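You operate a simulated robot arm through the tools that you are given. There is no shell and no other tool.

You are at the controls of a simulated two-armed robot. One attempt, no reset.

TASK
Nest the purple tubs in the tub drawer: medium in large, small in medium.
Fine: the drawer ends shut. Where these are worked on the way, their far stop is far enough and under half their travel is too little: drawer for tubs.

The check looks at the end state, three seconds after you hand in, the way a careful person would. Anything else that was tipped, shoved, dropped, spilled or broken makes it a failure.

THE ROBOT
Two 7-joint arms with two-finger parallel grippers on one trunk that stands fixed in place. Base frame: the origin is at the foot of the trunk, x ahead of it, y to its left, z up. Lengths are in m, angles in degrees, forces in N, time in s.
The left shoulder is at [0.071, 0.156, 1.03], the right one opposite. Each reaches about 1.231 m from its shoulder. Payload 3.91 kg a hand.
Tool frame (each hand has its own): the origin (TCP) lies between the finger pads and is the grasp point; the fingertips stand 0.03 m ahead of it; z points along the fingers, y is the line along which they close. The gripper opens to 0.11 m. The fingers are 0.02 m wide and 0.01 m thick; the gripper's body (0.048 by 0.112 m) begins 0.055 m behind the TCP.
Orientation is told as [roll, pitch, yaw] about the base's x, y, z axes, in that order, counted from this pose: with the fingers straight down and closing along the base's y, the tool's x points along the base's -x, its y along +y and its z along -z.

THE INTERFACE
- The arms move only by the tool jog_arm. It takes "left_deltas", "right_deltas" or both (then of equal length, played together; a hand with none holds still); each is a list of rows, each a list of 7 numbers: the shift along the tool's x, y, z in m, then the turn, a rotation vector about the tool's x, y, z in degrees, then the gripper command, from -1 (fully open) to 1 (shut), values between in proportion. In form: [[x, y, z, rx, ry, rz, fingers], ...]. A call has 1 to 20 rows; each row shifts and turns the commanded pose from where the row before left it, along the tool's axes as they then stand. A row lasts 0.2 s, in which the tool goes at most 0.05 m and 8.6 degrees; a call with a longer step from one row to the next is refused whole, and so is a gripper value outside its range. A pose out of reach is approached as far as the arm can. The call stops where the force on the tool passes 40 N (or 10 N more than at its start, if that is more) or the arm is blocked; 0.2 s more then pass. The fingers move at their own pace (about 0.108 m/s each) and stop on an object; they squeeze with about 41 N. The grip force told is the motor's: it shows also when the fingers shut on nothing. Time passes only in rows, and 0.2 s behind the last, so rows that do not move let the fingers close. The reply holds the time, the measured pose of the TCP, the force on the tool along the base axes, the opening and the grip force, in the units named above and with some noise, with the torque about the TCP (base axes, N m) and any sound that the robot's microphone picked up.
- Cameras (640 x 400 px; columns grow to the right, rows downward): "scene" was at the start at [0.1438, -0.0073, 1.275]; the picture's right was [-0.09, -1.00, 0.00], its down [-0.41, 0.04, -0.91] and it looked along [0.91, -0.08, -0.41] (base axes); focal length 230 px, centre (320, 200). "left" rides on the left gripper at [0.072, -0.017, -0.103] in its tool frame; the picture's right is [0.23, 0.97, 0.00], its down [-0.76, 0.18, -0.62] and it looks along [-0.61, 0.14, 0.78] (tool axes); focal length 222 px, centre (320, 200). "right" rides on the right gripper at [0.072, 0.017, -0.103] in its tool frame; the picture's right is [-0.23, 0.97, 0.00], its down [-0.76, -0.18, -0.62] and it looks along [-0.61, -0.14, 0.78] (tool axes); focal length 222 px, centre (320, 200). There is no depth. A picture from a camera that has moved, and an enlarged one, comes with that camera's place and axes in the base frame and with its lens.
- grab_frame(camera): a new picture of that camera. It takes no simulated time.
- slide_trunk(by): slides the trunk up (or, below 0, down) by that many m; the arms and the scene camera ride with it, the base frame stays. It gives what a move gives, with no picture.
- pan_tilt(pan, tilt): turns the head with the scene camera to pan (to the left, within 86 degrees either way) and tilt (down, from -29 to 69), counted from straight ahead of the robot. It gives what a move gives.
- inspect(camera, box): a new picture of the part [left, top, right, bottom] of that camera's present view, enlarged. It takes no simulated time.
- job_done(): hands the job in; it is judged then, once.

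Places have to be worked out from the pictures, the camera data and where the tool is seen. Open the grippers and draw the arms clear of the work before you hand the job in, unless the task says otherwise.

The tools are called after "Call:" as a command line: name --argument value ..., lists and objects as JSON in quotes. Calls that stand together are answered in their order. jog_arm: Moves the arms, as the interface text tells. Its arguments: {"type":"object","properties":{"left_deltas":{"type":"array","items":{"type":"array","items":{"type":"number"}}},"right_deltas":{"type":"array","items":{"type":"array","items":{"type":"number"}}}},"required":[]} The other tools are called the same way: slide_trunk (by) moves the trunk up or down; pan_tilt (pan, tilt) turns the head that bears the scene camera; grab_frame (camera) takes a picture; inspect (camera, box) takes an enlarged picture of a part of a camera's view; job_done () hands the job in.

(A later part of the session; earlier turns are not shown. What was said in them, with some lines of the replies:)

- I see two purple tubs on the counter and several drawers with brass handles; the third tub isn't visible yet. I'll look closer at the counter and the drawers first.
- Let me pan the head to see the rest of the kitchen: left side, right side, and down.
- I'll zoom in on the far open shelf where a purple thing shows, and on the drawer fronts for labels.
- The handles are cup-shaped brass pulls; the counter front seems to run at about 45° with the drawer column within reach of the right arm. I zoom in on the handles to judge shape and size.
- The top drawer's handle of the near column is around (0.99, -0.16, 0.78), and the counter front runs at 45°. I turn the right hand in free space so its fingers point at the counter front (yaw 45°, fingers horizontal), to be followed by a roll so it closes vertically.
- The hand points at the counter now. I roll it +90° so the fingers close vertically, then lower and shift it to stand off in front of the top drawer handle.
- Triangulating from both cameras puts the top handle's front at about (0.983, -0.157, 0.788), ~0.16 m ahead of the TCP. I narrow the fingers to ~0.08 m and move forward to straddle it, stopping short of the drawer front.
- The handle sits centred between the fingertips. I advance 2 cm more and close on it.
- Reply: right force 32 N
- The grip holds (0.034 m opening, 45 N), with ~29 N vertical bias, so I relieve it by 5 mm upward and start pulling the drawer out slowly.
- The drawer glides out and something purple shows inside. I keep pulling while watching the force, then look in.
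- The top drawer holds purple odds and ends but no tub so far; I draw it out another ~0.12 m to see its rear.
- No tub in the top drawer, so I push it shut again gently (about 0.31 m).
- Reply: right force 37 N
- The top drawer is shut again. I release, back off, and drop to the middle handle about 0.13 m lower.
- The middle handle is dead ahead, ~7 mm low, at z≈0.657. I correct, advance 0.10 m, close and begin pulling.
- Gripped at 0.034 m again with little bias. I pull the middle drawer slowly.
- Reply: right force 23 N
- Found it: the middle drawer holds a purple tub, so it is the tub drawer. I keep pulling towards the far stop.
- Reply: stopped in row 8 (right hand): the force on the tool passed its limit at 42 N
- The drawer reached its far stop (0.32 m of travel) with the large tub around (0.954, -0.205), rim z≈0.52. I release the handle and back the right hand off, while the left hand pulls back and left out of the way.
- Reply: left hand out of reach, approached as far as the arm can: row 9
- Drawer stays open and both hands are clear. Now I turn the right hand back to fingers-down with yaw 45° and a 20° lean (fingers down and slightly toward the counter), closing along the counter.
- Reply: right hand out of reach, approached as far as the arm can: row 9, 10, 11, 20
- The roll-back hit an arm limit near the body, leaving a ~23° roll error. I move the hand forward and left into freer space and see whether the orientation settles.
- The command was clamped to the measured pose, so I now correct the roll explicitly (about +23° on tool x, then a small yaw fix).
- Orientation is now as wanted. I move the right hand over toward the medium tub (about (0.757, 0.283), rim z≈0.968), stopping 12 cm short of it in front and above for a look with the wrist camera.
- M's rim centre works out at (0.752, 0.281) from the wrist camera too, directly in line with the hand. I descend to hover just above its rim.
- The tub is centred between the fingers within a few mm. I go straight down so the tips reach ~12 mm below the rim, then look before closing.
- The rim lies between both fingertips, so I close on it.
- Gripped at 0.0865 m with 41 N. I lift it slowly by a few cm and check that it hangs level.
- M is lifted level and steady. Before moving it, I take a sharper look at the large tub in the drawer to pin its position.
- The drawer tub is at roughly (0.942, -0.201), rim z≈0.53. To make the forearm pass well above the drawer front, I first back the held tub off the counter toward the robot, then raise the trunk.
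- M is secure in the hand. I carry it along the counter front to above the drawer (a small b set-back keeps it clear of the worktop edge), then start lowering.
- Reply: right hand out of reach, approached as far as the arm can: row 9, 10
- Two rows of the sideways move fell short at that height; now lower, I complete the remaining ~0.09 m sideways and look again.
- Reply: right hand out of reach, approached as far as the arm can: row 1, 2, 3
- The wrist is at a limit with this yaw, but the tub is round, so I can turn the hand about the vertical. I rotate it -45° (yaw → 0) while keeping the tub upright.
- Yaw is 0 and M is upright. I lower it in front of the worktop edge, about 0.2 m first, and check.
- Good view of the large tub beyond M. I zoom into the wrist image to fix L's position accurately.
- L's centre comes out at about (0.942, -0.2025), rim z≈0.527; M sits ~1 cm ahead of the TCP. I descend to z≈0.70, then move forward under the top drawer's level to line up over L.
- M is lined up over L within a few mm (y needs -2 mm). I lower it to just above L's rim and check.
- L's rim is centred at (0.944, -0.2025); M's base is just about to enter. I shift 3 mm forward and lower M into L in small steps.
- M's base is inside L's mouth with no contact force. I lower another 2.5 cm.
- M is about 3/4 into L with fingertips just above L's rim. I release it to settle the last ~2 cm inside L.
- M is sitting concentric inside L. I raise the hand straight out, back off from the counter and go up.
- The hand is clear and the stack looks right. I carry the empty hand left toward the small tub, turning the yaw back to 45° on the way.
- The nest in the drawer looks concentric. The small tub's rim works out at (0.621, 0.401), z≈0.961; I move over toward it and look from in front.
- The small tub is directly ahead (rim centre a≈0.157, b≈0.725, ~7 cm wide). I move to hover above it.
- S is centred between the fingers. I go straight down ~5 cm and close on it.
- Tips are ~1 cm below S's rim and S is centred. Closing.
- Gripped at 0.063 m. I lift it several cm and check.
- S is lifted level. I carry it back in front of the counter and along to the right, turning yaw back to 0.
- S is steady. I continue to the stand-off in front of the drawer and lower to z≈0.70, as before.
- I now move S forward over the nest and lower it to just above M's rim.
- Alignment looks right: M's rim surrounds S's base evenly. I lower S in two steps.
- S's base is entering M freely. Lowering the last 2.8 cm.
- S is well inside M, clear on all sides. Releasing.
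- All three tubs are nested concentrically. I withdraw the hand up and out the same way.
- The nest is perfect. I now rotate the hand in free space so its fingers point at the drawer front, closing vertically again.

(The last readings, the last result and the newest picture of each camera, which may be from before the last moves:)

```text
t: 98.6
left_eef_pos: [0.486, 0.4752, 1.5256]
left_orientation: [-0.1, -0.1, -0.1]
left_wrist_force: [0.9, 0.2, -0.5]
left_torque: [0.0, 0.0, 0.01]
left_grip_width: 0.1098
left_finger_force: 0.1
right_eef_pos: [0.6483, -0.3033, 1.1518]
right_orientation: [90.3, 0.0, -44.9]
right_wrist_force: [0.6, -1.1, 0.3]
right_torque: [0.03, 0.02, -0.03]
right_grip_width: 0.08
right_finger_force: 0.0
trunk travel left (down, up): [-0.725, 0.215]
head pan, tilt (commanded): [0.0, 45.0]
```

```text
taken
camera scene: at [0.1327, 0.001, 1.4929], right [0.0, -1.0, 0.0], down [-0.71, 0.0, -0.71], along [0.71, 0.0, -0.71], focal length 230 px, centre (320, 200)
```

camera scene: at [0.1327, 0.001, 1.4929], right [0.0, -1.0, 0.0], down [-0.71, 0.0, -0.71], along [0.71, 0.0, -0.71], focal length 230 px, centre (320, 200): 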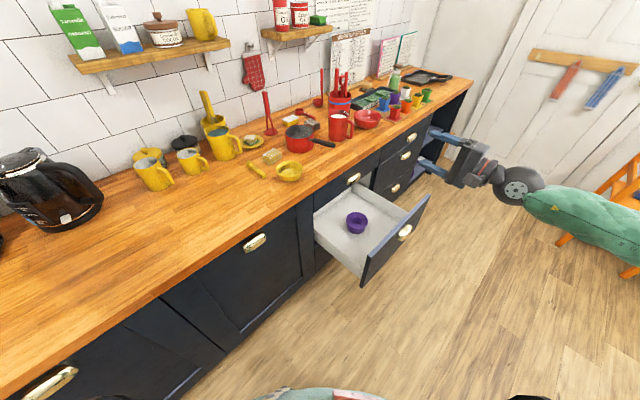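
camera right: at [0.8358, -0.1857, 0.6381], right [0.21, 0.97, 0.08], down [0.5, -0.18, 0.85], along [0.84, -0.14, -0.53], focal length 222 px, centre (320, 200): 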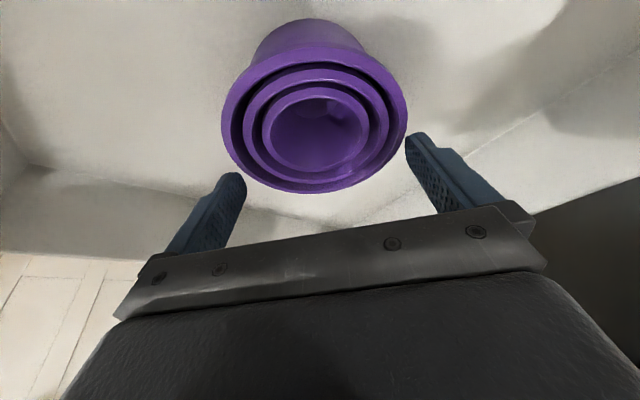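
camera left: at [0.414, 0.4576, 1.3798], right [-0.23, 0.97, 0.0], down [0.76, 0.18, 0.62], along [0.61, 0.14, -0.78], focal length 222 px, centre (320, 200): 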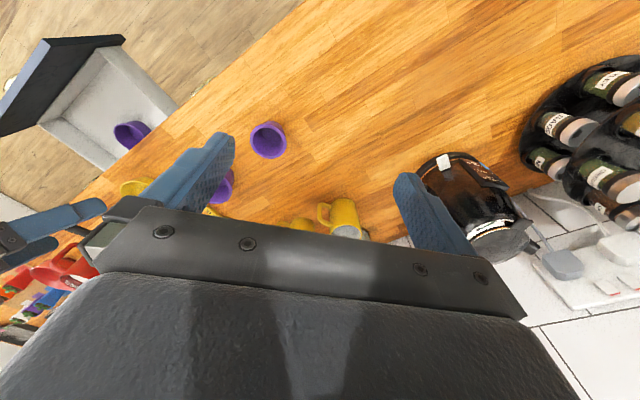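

Orientation is right. I shift to be in line with the open drawer's handle but well in front of it, then lower the trunk back by 0.25 m.

Call:
jog_arm --right_deltas '[[-0.034, 0, -0.024, 0, 0, 0, -0.45], [-0.034, 0, -0.024, 0, 0, 0, -0.45], [-0.034, 0, -0.024, 0, 0, 0, -0.45], [-0.033, 0, -0.024, 0, 0, 0, -0.45]]'

Call:
slide_trunk --by -0.25

Call:
grab_frame --camera "scene"

Call:
grab_frame --camera "right"

```text
t: 99.6
left_eef_pos: [0.4877, 0.4734, 1.5267]
left_orientation: [0.0, -0.1, 0.0]
left_wrist_force: [-0.4, 0.3, -0.8]
left_torque: [0.04, -0.04, -0.01]
left_grip_width: 0.1102
left_finger_force: 0.0
right_eef_pos: [0.6781, -0.467, 1.151]
right_orientation: [90.0, 0.0, -44.9]
right_wrist_force: [0.1, -0.4, 0.1]
right_torque: [0.0, 0.03, 0.0]
right_grip_width: 0.0798
right_finger_force: 0.0
trunk travel left (down, up): [-0.725, 0.215]
head pan, tilt (commanded): [0.0, 45.0]
```

```text
t: 102.2
left_eef_pos: [0.4879, 0.475, 1.2761]
left_orientation: [-0.2, -0.2, 0.0]
left_wrist_force: [-0.3, -0.8, -0.6]
left_torque: [0.02, -0.01, -0.01]
left_grip_width: 0.1098
left_finger_force: 0.1
right_eef_pos: [0.6781, -0.4639, 0.9018]
right_orientation: [90.1, 0.1, -44.9]
right_wrist_force: [-0.3, 0.2, 0.3]
right_torque: [0.0, 0.04, 0.0]
right_grip_width: 0.0797
right_finger_force: 0.1
trunk travel left (down, up): [-0.475, 0.465]
head pan, tilt (commanded): [0.0, 45.0]
```

```text
taken
camera scene: at [0.1326, 0.0009, 1.243], right [0.0, -1.0, 0.0], down [-0.71, 0.0, -0.71], along [0.71, 0.0, -0.71], focal length 230 px, centre (320, 200)
```

scene: 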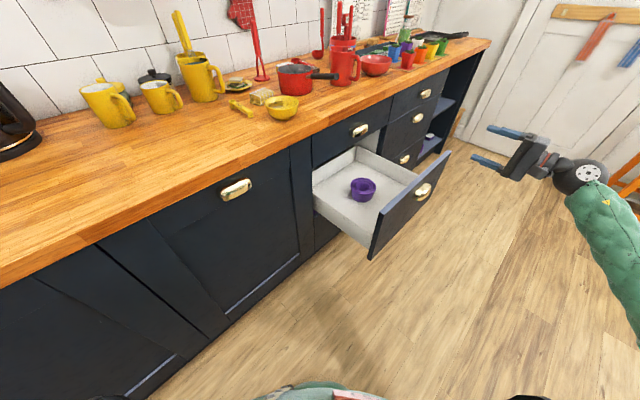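

```text
taken
camera right: at [0.5545, -0.4864, 0.9186], right [0.16, -0.16, 0.97], down [0.1, -0.98, -0.18], along [0.98, 0.13, -0.14], focal length 222 px, centre (320, 200)
```

right: 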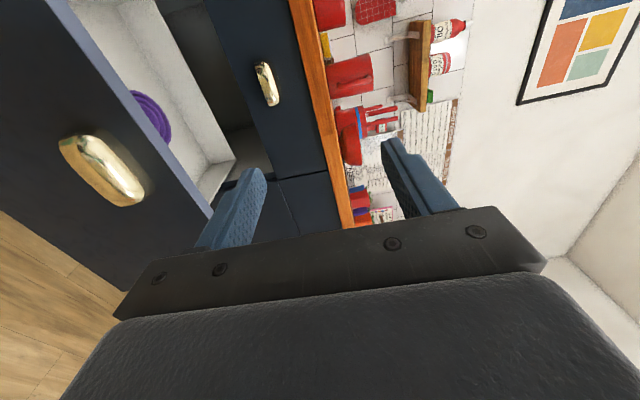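

The hand is in line with the handle (a≈0.807) and 0.10 m in front. I lower to handle height (z≈0.661) and check.

Call:
jog_arm --right_deltas '[[0, -0.0402, 0, 0, 0, 0, -0.45], [0, -0.0402, 0, 0, 0, 0, -0.45], [0, -0.0402, 0, 0, 0, 0, -0.45], [0, -0.0402, 0, 0, 0, 0, -0.45], [0, -0.0402, 0, 0, 0, 0, -0.45], [0, -0.0402, 0, 0, 0, 0, -0.45], [0, 0, 0, 0, 0, 0, -0.45]]'

Call:
grab_frame --camera "right"

```text
t: 103.8
left_eef_pos: [0.4875, 0.4751, 1.2767]
left_orientation: [-0.1, -0.1, 0.0]
left_wrist_force: [-0.2, 0.0, 0.1]
left_torque: [0.0, -0.01, 0.01]
left_grip_width: 0.11
left_finger_force: 0.1
right_eef_pos: [0.6771, -0.4615, 0.6597]
right_orientation: [90.0, 0.0, -44.7]
right_wrist_force: [0.4, 0.3, -1.1]
right_torque: [0.01, 0.0, 0.0]
right_grip_width: 0.0798
right_finger_force: 0.0
trunk travel left (down, up): [-0.475, 0.465]
head pan, tilt (commanded): [0.0, 45.0]
```

```text
taken
camera right: at [0.5539, -0.4847, 0.6768], right [0.16, -0.16, 0.97], down [0.1, -0.98, -0.18], along [0.98, 0.13, -0.14], focal length 222 px, centre (320, 200)
```

right: 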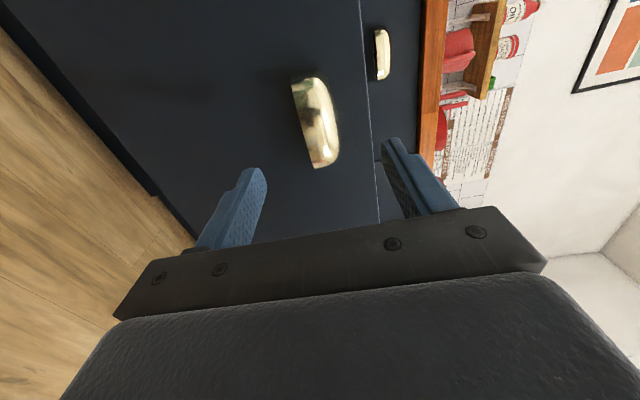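

The handle is directly ahead between the fingers. I advance 0.10 m and grip it.

Call:
jog_arm --right_deltas '[[0, 0, 0.03, 0, 0, 0, -0.45], [0, 0, 0.03, 0, 0, 0, -0.45], [0, 0, 0.025, 0, 0, 0, -0.45], [0, 0, 0.013, 0, 0, 0, -0.45], [0, 0, 0, 0, 0, 0, 1], [0, 0, 0, 0, 0, 0, 1], [0, 0, 0, 0, 0, 0, 1], [0, 0, 0, 0, 0, 0, 1]]'

Call:
grab_frame --camera "right"

```text
t: 105.6
left_eef_pos: [0.4871, 0.4749, 1.2766]
left_orientation: [-0.2, -0.2, 0.0]
left_wrist_force: [0.2, 0.0, -0.1]
left_torque: [0.0, 0.0, 0.0]
left_grip_width: 0.1104
left_finger_force: 0.0
right_eef_pos: [0.7486, -0.395, 0.6613]
right_orientation: [90.1, -0.1, -44.8]
right_wrist_force: [6.5, -0.5, 6.4]
right_torque: [0.57, 0.0, -0.47]
right_grip_width: 0.0339
right_finger_force: 44.5
trunk travel left (down, up): [-0.475, 0.465]
head pan, tilt (commanded): [0.0, 45.0]
```

```text
taken
camera right: at [0.6244, -0.4168, 0.6776], right [0.16, -0.16, 0.97], down [0.1, -0.98, -0.18], along [0.98, 0.13, -0.14], focal length 222 px, centre (320, 200)
```

right: 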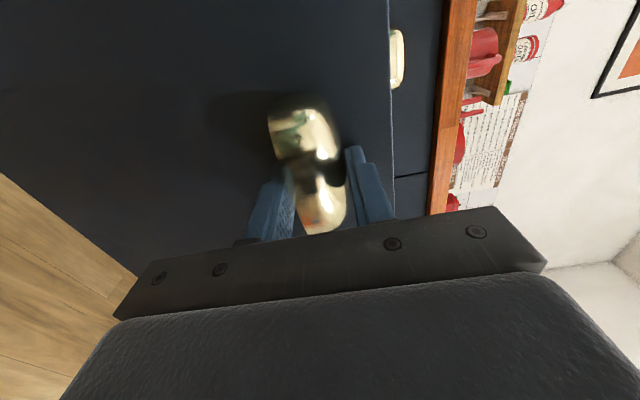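

Gripped again. I push the drawer shut smoothly over its 0.318 m of travel, slowing at the end.

Call:
jog_arm --right_deltas '[[0, 0, 0.008, 0, 0, 0, 1], [0, 0, 0.014, 0, 0, 0, 1], [0, 0, 0.02, 0, 0, 0, 1], [0, 0, 0.02, 0, 0, 0, 1], [0, 0, 0.02, 0, 0, 0, 1], [0, 0, 0.02, 0, 0, 0, 1], [0, 0, 0.02, 0, 0, 0, 1], [0, 0, 0.02, 0, 0, 0, 1], [0, 0, 0.02, 0, 0, 0, 1], [0, 0, 0.02, 0, 0, 0, 1], [0, 0, 0.02, 0, 0, 0, 1], [0, 0, 0.02, 0, 0, 0, 1], [0, 0, 0.02, 0, 0, 0, 1]]'

Call:
inspect --camera "scene" --box '[290, 80, 450, 220]'

```text
t: 108.4
left_eef_pos: [0.4879, 0.4736, 1.2759]
left_orientation: [0.0, -0.1, 0.0]
left_wrist_force: [-0.4, -0.7, -0.3]
left_torque: [-0.01, 0.0, 0.01]
left_grip_width: 0.1101
left_finger_force: 0.1
right_eef_pos: [0.9204, -0.2238, 0.6603]
right_orientation: [90.1, 0.0, -44.9]
right_wrist_force: [19.2, -15.7, 6.7]
right_torque: [0.32, -0.14, -0.01]
right_grip_width: 0.0339
right_finger_force: 44.9
trunk travel left (down, up): [-0.475, 0.465]
head pan, tilt (commanded): [0.0, 45.0]
```

```text
2.86 times, centred on (370, 150) of scene
camera zoom: at [0.1334, 0.0004, 1.2428], right [0.0, -1.0, 0.0], down [-0.71, 0.0, -0.71], along [0.71, 0.0, -0.71], focal length 659 px, centre (177, 343)
```

zoom: 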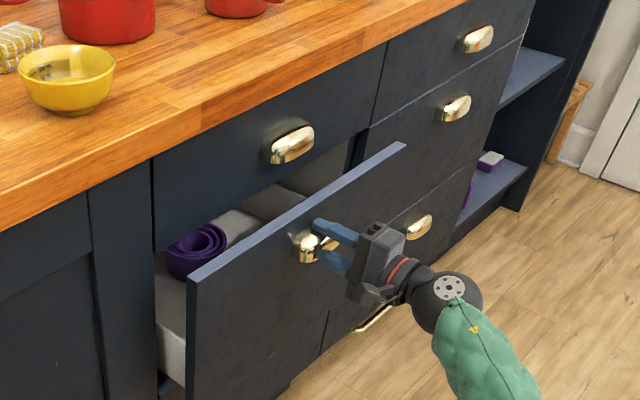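

About 77 mm remain, with some sideways force from a small misalignment; I relieve it by 2 mm and finish closing slowly.

Call:
jog_arm --right_deltas '[[0.002, 0, 0.01, 0, 0, 0, 1], [0, 0, 0.015, 0, 0, 0, 1], [0, 0, 0.015, 0, 0, 0, 1], [0, 0, 0.012, 0, 0, 0, 1], [0, 0, 0.01, 0, 0, 0, 1], [0, 0, 0.008, 0, 0, 0, 1], [0, 0, 0.006, 0, 0, 0, 1], [0, 0, 0.004, 0, 0, 0, 1], [0, 0, 0.003, 0, 0, 0, 1], [0, 0, 0, 0, 0, 0, 1]]'

Call:
inspect --camera "scene" --box '[290, 80, 450, 220]'

Call:
grab_frame --camera "right"

```text
t: 109.1
left_eef_pos: [0.4881, 0.4767, 1.275]
left_orientation: [-0.1, -0.2, 0.1]
left_wrist_force: [0.8, 0.5, 0.0]
left_torque: [-0.01, -0.02, 0.04]
left_grip_width: 0.11
left_finger_force: 0.1
right_eef_pos: [0.9402, -0.201, 0.661]
right_orientation: [90.0, 0.0, -45.1]
right_wrist_force: [14.7, -10.8, -2.5]
right_torque: [0.49, 0.26, 0.51]
right_grip_width: 0.0338
right_finger_force: 44.8
trunk travel left (down, up): [-0.475, 0.465]
head pan, tilt (commanded): [0.0, 45.0]
stopped in row 3 (right hand): the force on the tool passed its limit at 44 N (the readings are from after the stop); the commanded pose is now the measured one
```

```text
2.86 times, centred on (370, 150) of scene
camera zoom: at [0.1334, 0.0017, 1.2426], right [0.0, -1.0, 0.0], down [-0.71, 0.0, -0.71], along [0.71, 0.0, -0.71], focal length 659 px, centre (177, 343)
```

zoom: 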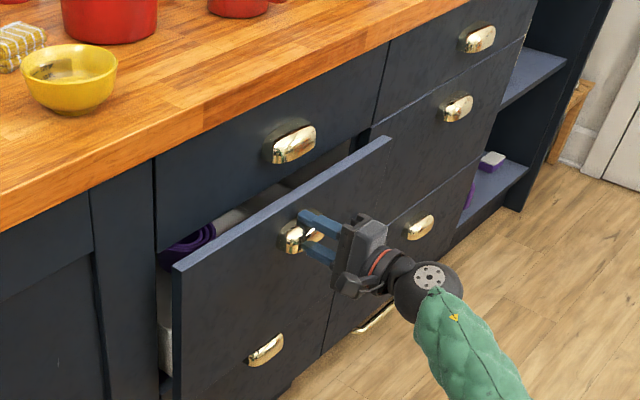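

```text
taken
camera right: at [0.8165, -0.2231, 0.6779], right [0.16, -0.16, 0.97], down [0.1, -0.98, -0.18], along [0.98, 0.12, -0.14], focal length 222 px, centre (320, 200)
```

right: 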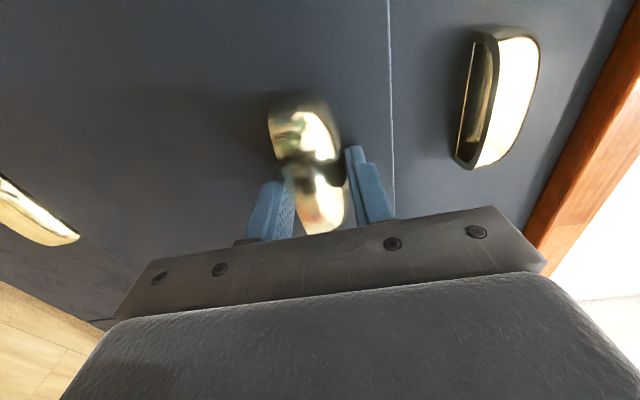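

The push stopped on a sideways force build-up (my relief went the wrong way). I shift 3-4 mm the other way and re-read the force.

Call:
jog_arm --right_deltas '[[-0.003, 0, 0, 0, 0, 0, 1], [0, 0, 0, 0, 0, 0, 1]]'

```text
t: 109.7
left_eef_pos: [0.4872, 0.475, 1.2765]
left_orientation: [-0.2, -0.1, 0.0]
left_wrist_force: [-0.8, -0.7, 0.4]
left_torque: [0.0, 0.0, 0.02]
left_grip_width: 0.1101
left_finger_force: 0.0
right_eef_pos: [0.9409, -0.2015, 0.6617]
right_orientation: [90.0, 0.0, -44.9]
right_wrist_force: [-5.6, 3.0, -4.5]
right_torque: [0.83, -0.29, -1.23]
right_grip_width: 0.0338
right_finger_force: 45.2
trunk travel left (down, up): [-0.475, 0.465]
head pan, tilt (commanded): [0.0, 45.0]
```

The sideways force is nearly gone. I continue pushing the remaining ~47 mm slowly.

Call:
jog_arm --right_deltas '[[0, 0, 0.008, 0, 0, 0, 1], [0, 0, 0.01, 0, 0, 0, 1], [0, 0, 0.01, 0, 0, 0, 1], [0, 0, 0.01, 0, 0, 0, 1], [0, 0, 0.006, 0, 0, 0, 1], [0, 0, 0.004, 0, 0, 0, 1], [0, 0, 0.003, 0, 0, 0, 1], [0, 0, 0, 0, 0, 0, 1]]'

Call:
inspect --camera "scene" --box '[290, 80, 450, 220]'

```text
t: 111.1
left_eef_pos: [0.4866, 0.4742, 1.2776]
left_orientation: [-0.1, -0.2, 0.0]
left_wrist_force: [1.2, 0.9, -0.3]
left_torque: [0.02, 0.02, -0.02]
left_grip_width: 0.1099
left_finger_force: 0.1
right_eef_pos: [0.9713, -0.171, 0.6621]
right_orientation: [90.0, 0.1, -44.8]
right_wrist_force: [-16.4, -3.8, 3.1]
right_torque: [0.53, -1.1, -0.33]
right_grip_width: 0.0337
right_finger_force: 45.0
trunk travel left (down, up): [-0.475, 0.465]
head pan, tilt (commanded): [0.0, 45.0]
stopped in row 7 (right hand): the force on the tool passed its limit at 41 N (the readings are from after the stop); the commanded pose is now the measured one
```

```text
2.86 times, centred on (370, 150) of scene
camera zoom: at [0.1318, 0.0007, 1.2433], right [0.0, -1.0, 0.0], down [-0.71, 0.0, -0.71], along [0.71, 0.0, -0.71], focal length 659 px, centre (177, 343)
```

zoom: 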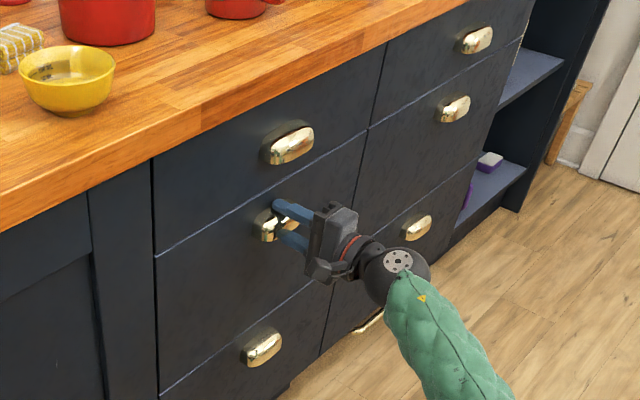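

The drawer front looks flush; I give one more gentle push to be sure it is fully home.

Call:
jog_arm --right_deltas '[[0.001, 0, 0.002, 0, 0, 0, 1], [0, 0, 0.002, 0, 0, 0, 1], [0, 0, 0.002, 0, 0, 0, 1], [0, 0, 0, 0, 0, 0, 1]]'

Call:
grab_frame --camera "right"

Call:
inspect --camera "scene" --box '[310, 100, 400, 220]'

```text
t: 111.8
left_eef_pos: [0.4844, 0.4743, 1.2773]
left_orientation: [-0.2, -0.6, 0.0]
left_wrist_force: [0.4, -0.4, 0.2]
left_torque: [0.02, 0.01, -0.03]
left_grip_width: 0.11
left_finger_force: 0.0
right_eef_pos: [0.9746, -0.1683, 0.6609]
right_orientation: [90.0, 0.0, -44.9]
right_wrist_force: [-46.7, -30.0, 3.6]
right_torque: [0.82, -0.39, -0.59]
right_grip_width: 0.0338
right_finger_force: 44.8
trunk travel left (down, up): [-0.475, 0.465]
head pan, tilt (commanded): [0.0, 45.0]
stopped in row 3 (right hand): the force on the tool passed its limit at 52 N (the readings are from after the stop); the commanded pose is now the measured one
```

```text
taken
camera right: at [0.851, -0.1904, 0.678], right [0.16, -0.16, 0.97], down [0.1, -0.98, -0.18], along [0.98, 0.12, -0.14], focal length 222 px, centre (320, 200)
```

right: 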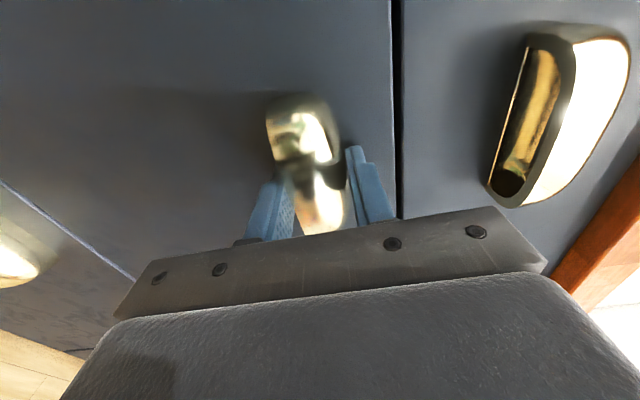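

```text
3.33 times, centred on (355, 160) of scene
camera zoom: at [0.1299, -0.0008, 1.2432], right [0.0, -1.0, 0.0], down [-0.71, 0.0, -0.71], along [0.71, 0.0, -0.71], focal length 768 px, centre (203, 333)
```

zoom: 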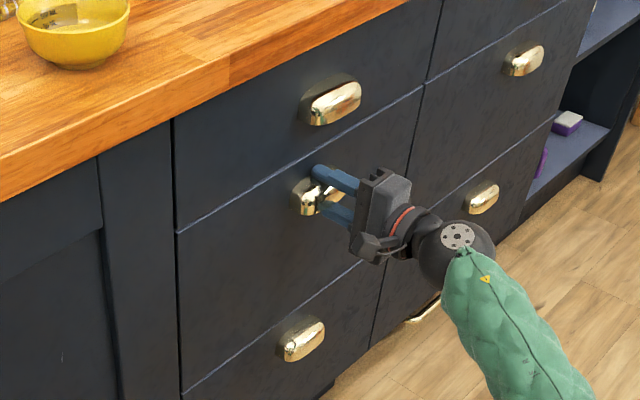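

The hand is back at the fully-closed position (b≈0.570) with firm resistance, so the drawer is shut. I open the fingers and back straight off.

Call:
jog_arm --right_deltas '[[0, 0, 0, 0, 0, 0, -0.45], [0, 0, 0, 0, 0, 0, -0.45], [0, 0, 0, 0, 0, 0, -0.45], [0, 0, -0.015, 0, 0, 0, -0.45], [0, 0, -0.03, 0, 0, 0, -0.45], [0, 0, -0.04, 0, 0, 0, -0.45], [0, 0, -0.04, 0, 0, 0, -0.45], [0, 0, -0.04, 0, 0, 0, -0.45], [0, 0, -0.04, 0, 0, 0, -0.45]]'

Call:
grab_frame --camera "right"

Call:
inspect --camera "scene" --box '[290, 80, 450, 220]'

```text
t: 112.2
left_eef_pos: [0.4878, 0.4759, 1.2763]
left_orientation: [-0.2, -0.4, 0.3]
left_wrist_force: [-0.6, 0.5, -0.4]
left_torque: [0.02, -0.01, -0.02]
left_grip_width: 0.11
left_finger_force: 0.1
right_eef_pos: [0.9749, -0.169, 0.6464]
right_orientation: [89.0, 0.2, -44.9]
right_wrist_force: [-36.4, -32.0, -26.2]
right_torque: [0.88, -0.62, 0.01]
right_grip_width: 0.0664
right_finger_force: 0.1
trunk travel left (down, up): [-0.475, 0.465]
head pan, tilt (commanded): [0.0, 45.0]
stopped in row 1 (right hand): the force on the tool passed its limit at 71 N (the readings are from after the stop); the commanded pose is now the measured one
```

```text
taken
camera right: at [0.8507, -0.1906, 0.6647], right [0.18, -0.15, 0.97], down [0.1, -0.98, -0.17], along [0.98, 0.12, -0.16], focal length 222 px, centre (320, 200)
```

right: 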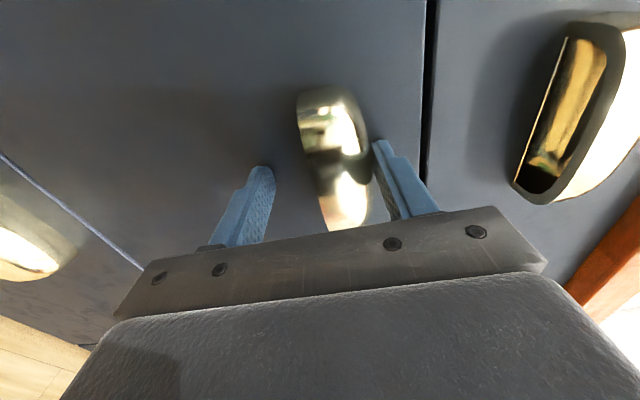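

```text
2.86 times, centred on (370, 150) of scene
camera zoom: at [0.1328, -0.0006, 1.2423], right [0.0, -1.0, 0.0], down [-0.71, 0.0, -0.71], along [0.71, 0.0, -0.71], focal length 659 px, centre (177, 343)
```

zoom: 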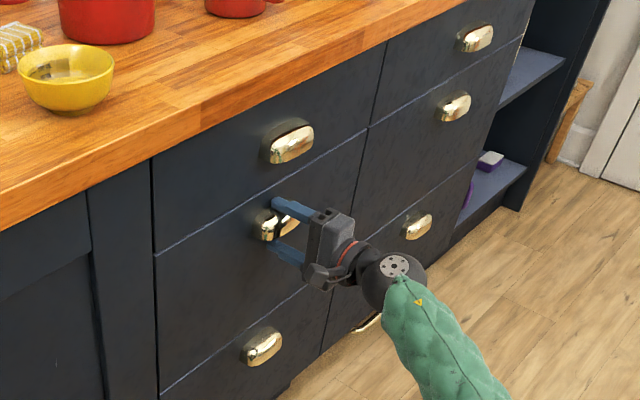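

Opening released some stored pressing force and the hand shifted down ~1.5 cm, still pressing inward. I back away along the finger axis in small steps to unload it.

Call:
jog_arm --right_deltas '[[0, 0, -0.005, 0, 0, 0, -0.3], [0, 0, -0.005, 0, 0, 0, -0.45], [0, 0, 0, 0, 0, 0, -0.45]]'

Call:
grab_frame --camera "right"

```text
t: 113.0
left_eef_pos: [0.4867, 0.4759, 1.2746]
left_orientation: [-0.3, -0.3, 0.2]
left_wrist_force: [-0.3, 0.3, 0.2]
left_torque: [0.01, -0.04, -0.01]
left_grip_width: 0.1101
left_finger_force: 0.1
right_eef_pos: [0.9666, -0.1735, 0.6522]
right_orientation: [89.4, 0.1, -44.8]
right_wrist_force: [-0.7, -0.1, 0.1]
right_torque: [-0.01, 0.0, 0.0]
right_grip_width: 0.0798
right_finger_force: 0.0
trunk travel left (down, up): [-0.475, 0.465]
head pan, tilt (commanded): [0.0, 45.0]
```

```text
taken
camera right: at [0.8439, -0.1955, 0.671], right [0.17, -0.15, 0.97], down [0.1, -0.98, -0.17], along [0.98, 0.13, -0.15], focal length 222 px, centre (320, 200)
```

right: 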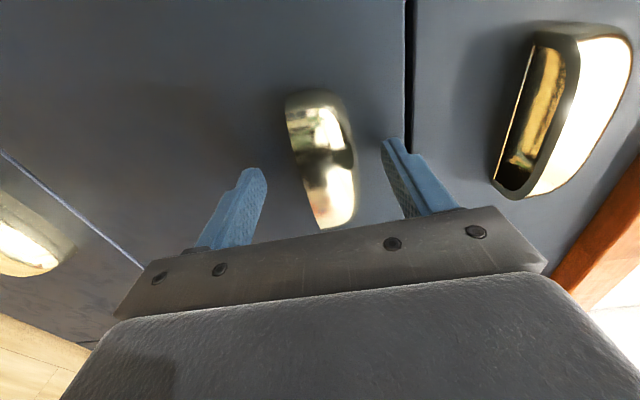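

Force is now zero with fingers open around the handle. I back the hand straight out and up.

Call:
jog_arm --right_deltas '[[0, 0, -0.015, 0, 0, 0, -0.45], [0, 0, -0.03, 0, 0, 0, -0.45], [0, 0, -0.04, 0, 0, 0, -0.45], [0, 0, -0.04, 0, 0, 0, -0.45], [0, 0, -0.04, 0, 0, 0, -0.45], [0, 0, -0.04, 0, 0, 0, -0.45], [0, 0.02, -0.04, 0, 0, 0, -1], [0, 0.04, -0.02, 0, 0, 0, -1], [0, 0.045, 0, 0, 0, 0, -1], [0, 0.045, 0, 0, 0, 0, -1], [0, 0.045, 0, 0, 0, 0, -1], [0, 0.045, 0, 0, 0, 0, -1], [0, 0.045, 0, 0, 0, 0, -1], [0, 0.045, 0, 0, 0, 0, -1], [0, 0.045, 0, 0, 0, 0, -1]]'

Call:
grab_frame --camera "scene"

Call:
inspect --camera "scene" --box '[290, 80, 450, 220]'

Call:
grab_frame --camera "right"

```text
t: 116.2
left_eef_pos: [0.4854, 0.478, 1.2743]
left_orientation: [-0.3, -0.3, 0.2]
left_wrist_force: [0.3, -0.6, 0.5]
left_torque: [0.02, 0.02, 0.02]
left_grip_width: 0.1098
left_finger_force: 0.1
right_eef_pos: [0.7825, -0.3587, 1.0304]
right_orientation: [89.3, 0.1, -44.9]
right_wrist_force: [-1.2, -0.4, 0.0]
right_torque: [0.0, 0.0, -0.01]
right_grip_width: 0.11
right_finger_force: 0.2
trunk travel left (down, up): [-0.475, 0.465]
head pan, tilt (commanded): [0.0, 45.0]
```

```text
taken
camera scene: at [0.1324, 0.0014, 1.2428], right [0.0, -1.0, 0.0], down [-0.71, 0.0, -0.71], along [0.71, 0.0, -0.71], focal length 230 px, centre (320, 200)
```

scene: 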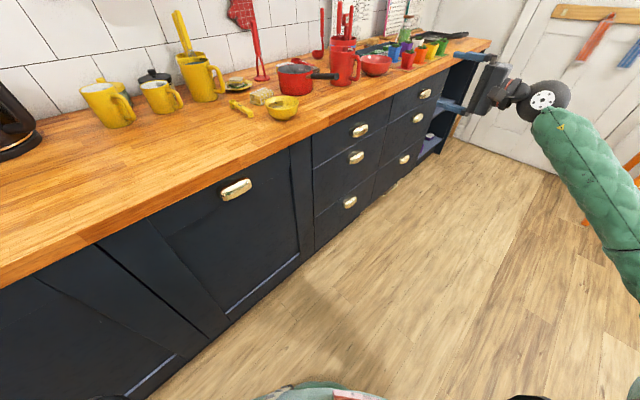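

```text
2.86 times, centred on (370, 150) of scene
camera zoom: at [0.1324, 0.0014, 1.2428], right [0.0, -1.0, 0.0], down [-0.71, 0.0, -0.71], along [0.71, 0.0, -0.71], focal length 659 px, centre (177, 343)
```

zoom: 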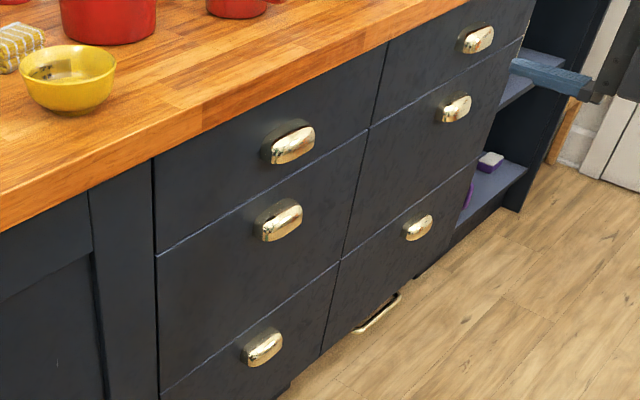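

```text
taken
camera right: at [0.6592, -0.381, 1.0496], right [0.17, -0.15, 0.97], down [0.1, -0.98, -0.17], along [0.98, 0.13, -0.15], focal length 222 px, centre (320, 200)
```

right: 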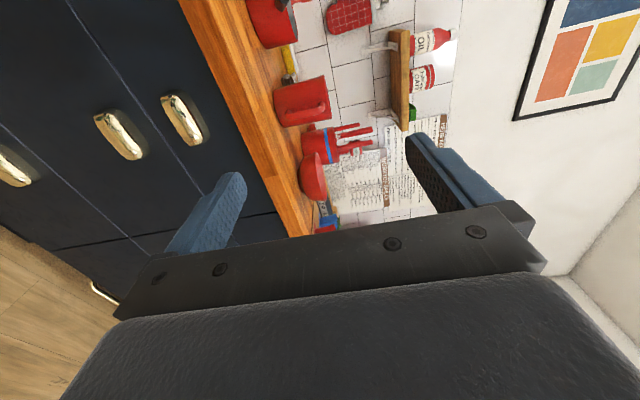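

The middle drawer is flush with its neighbours, nothing on the counter has moved. I draw the right hand back a little more, take a last look, then hand in.

Call:
jog_arm --right_deltas '[[0, 0.03, -0.03, 0, 0, 0, -1], [0, 0.03, -0.03, 0, 0, 0, -1], [0, 0.03, -0.03, 0, 0, 0, -1], [0, 0, 0, 0, 0, 0, -1]]'

Call:
pan_tilt --pan -5 --tilt 24

Call:
grab_frame --camera "scene"

Call:
inspect --camera "scene" --box '[240, 120, 440, 320]'

```text
t: 117.2
left_eef_pos: [0.4876, 0.4765, 1.2757]
left_orientation: [-0.3, -0.1, 0.2]
left_wrist_force: [0.4, 0.0, 0.3]
left_torque: [-0.02, 0.01, -0.01]
left_grip_width: 0.1099
left_finger_force: 0.0
right_eef_pos: [0.7216, -0.4201, 1.1215]
right_orientation: [89.3, 0.1, -44.8]
right_wrist_force: [-0.3, -0.4, -0.2]
right_torque: [0.01, 0.01, -0.01]
right_grip_width: 0.1098
right_finger_force: 0.2
trunk travel left (down, up): [-0.475, 0.465]
head pan, tilt (commanded): [0.0, 45.0]
```

```text
t: 118.0
left_eef_pos: [0.4861, 0.4767, 1.2763]
left_orientation: [-0.4, -0.2, 0.2]
left_wrist_force: [1.0, -0.1, 0.4]
left_torque: [-0.03, -0.03, -0.01]
left_grip_width: 0.1101
left_finger_force: 0.2
right_eef_pos: [0.7226, -0.4204, 1.121]
right_orientation: [89.3, 0.1, -44.8]
right_wrist_force: [0.2, 0.4, 0.2]
right_torque: [-0.02, -0.04, 0.04]
right_grip_width: 0.1099
right_finger_force: 0.1
trunk travel left (down, up): [-0.475, 0.465]
head pan, tilt (commanded): [-5.0, 24.0]
```

```text
taken
camera scene: at [0.1435, -0.0072, 1.275], right [-0.09, -1.0, 0.0], down [-0.41, 0.04, -0.91], along [0.91, -0.08, -0.41], focal length 230 px, centre (320, 200)
```

scene: 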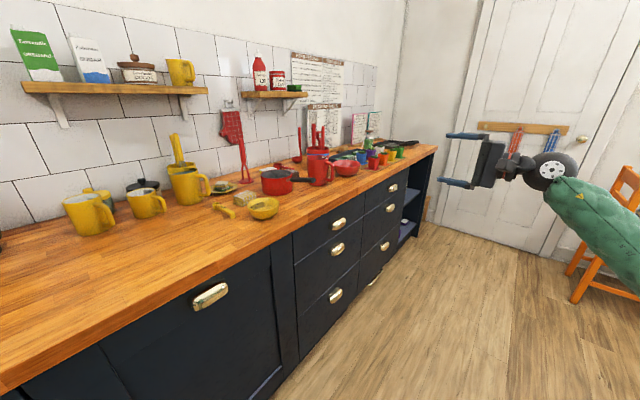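

```text
2.00 times, centred on (340, 220) of scene
camera zoom: at [0.1435, -0.0072, 1.275], right [-0.09, -1.0, 0.0], down [-0.41, 0.04, -0.91], along [0.91, -0.08, -0.41], focal length 461 px, centre (280, 160)
```

zoom: 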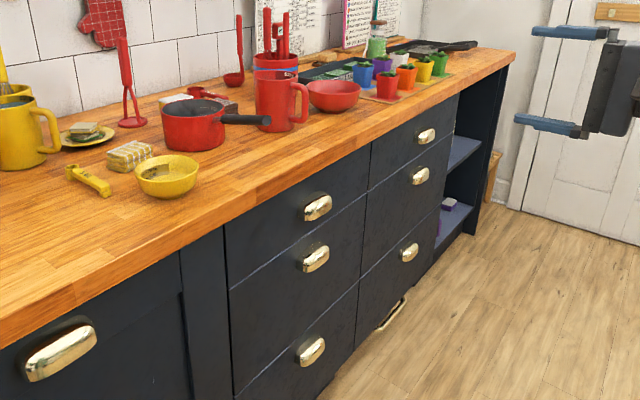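

The view matches the starting picture apart from the two tubs, which are now nested in the closed middle drawer. Everything else is undisturbed, both hands are open and clear, so I hand in.

Call:
job_done

```text
The job is handed in.
```

I nested the purple tubs in the tub drawer, medium in large and small in medium, and closed the drawer. The job is handed in.

- **Which drawer:** The tub drawer is the middle one in the near column. I opened the top drawer first to look. It held no tubs, so I pushed it shut again.
- **Nesting:** I pulled the tub drawer to its far stop (about 0.32 m) and lowered each tub in turn. I released each one with roughly 2 cm left to drop. The last clear picture showed all three concentric and level.
- **Closing:** The push stopped once on a sideways force. I shifted the grip a few millimetres and finished until the front sat flush with its neighbours. A picture from partway through the closing, before that stop, still showed the nest in place. I did not reopen the drawer to check afterwards.
- **Everything else:** In the final picture, nothing else on the worktop appears to have moved. Both grippers are open and clear of the work.
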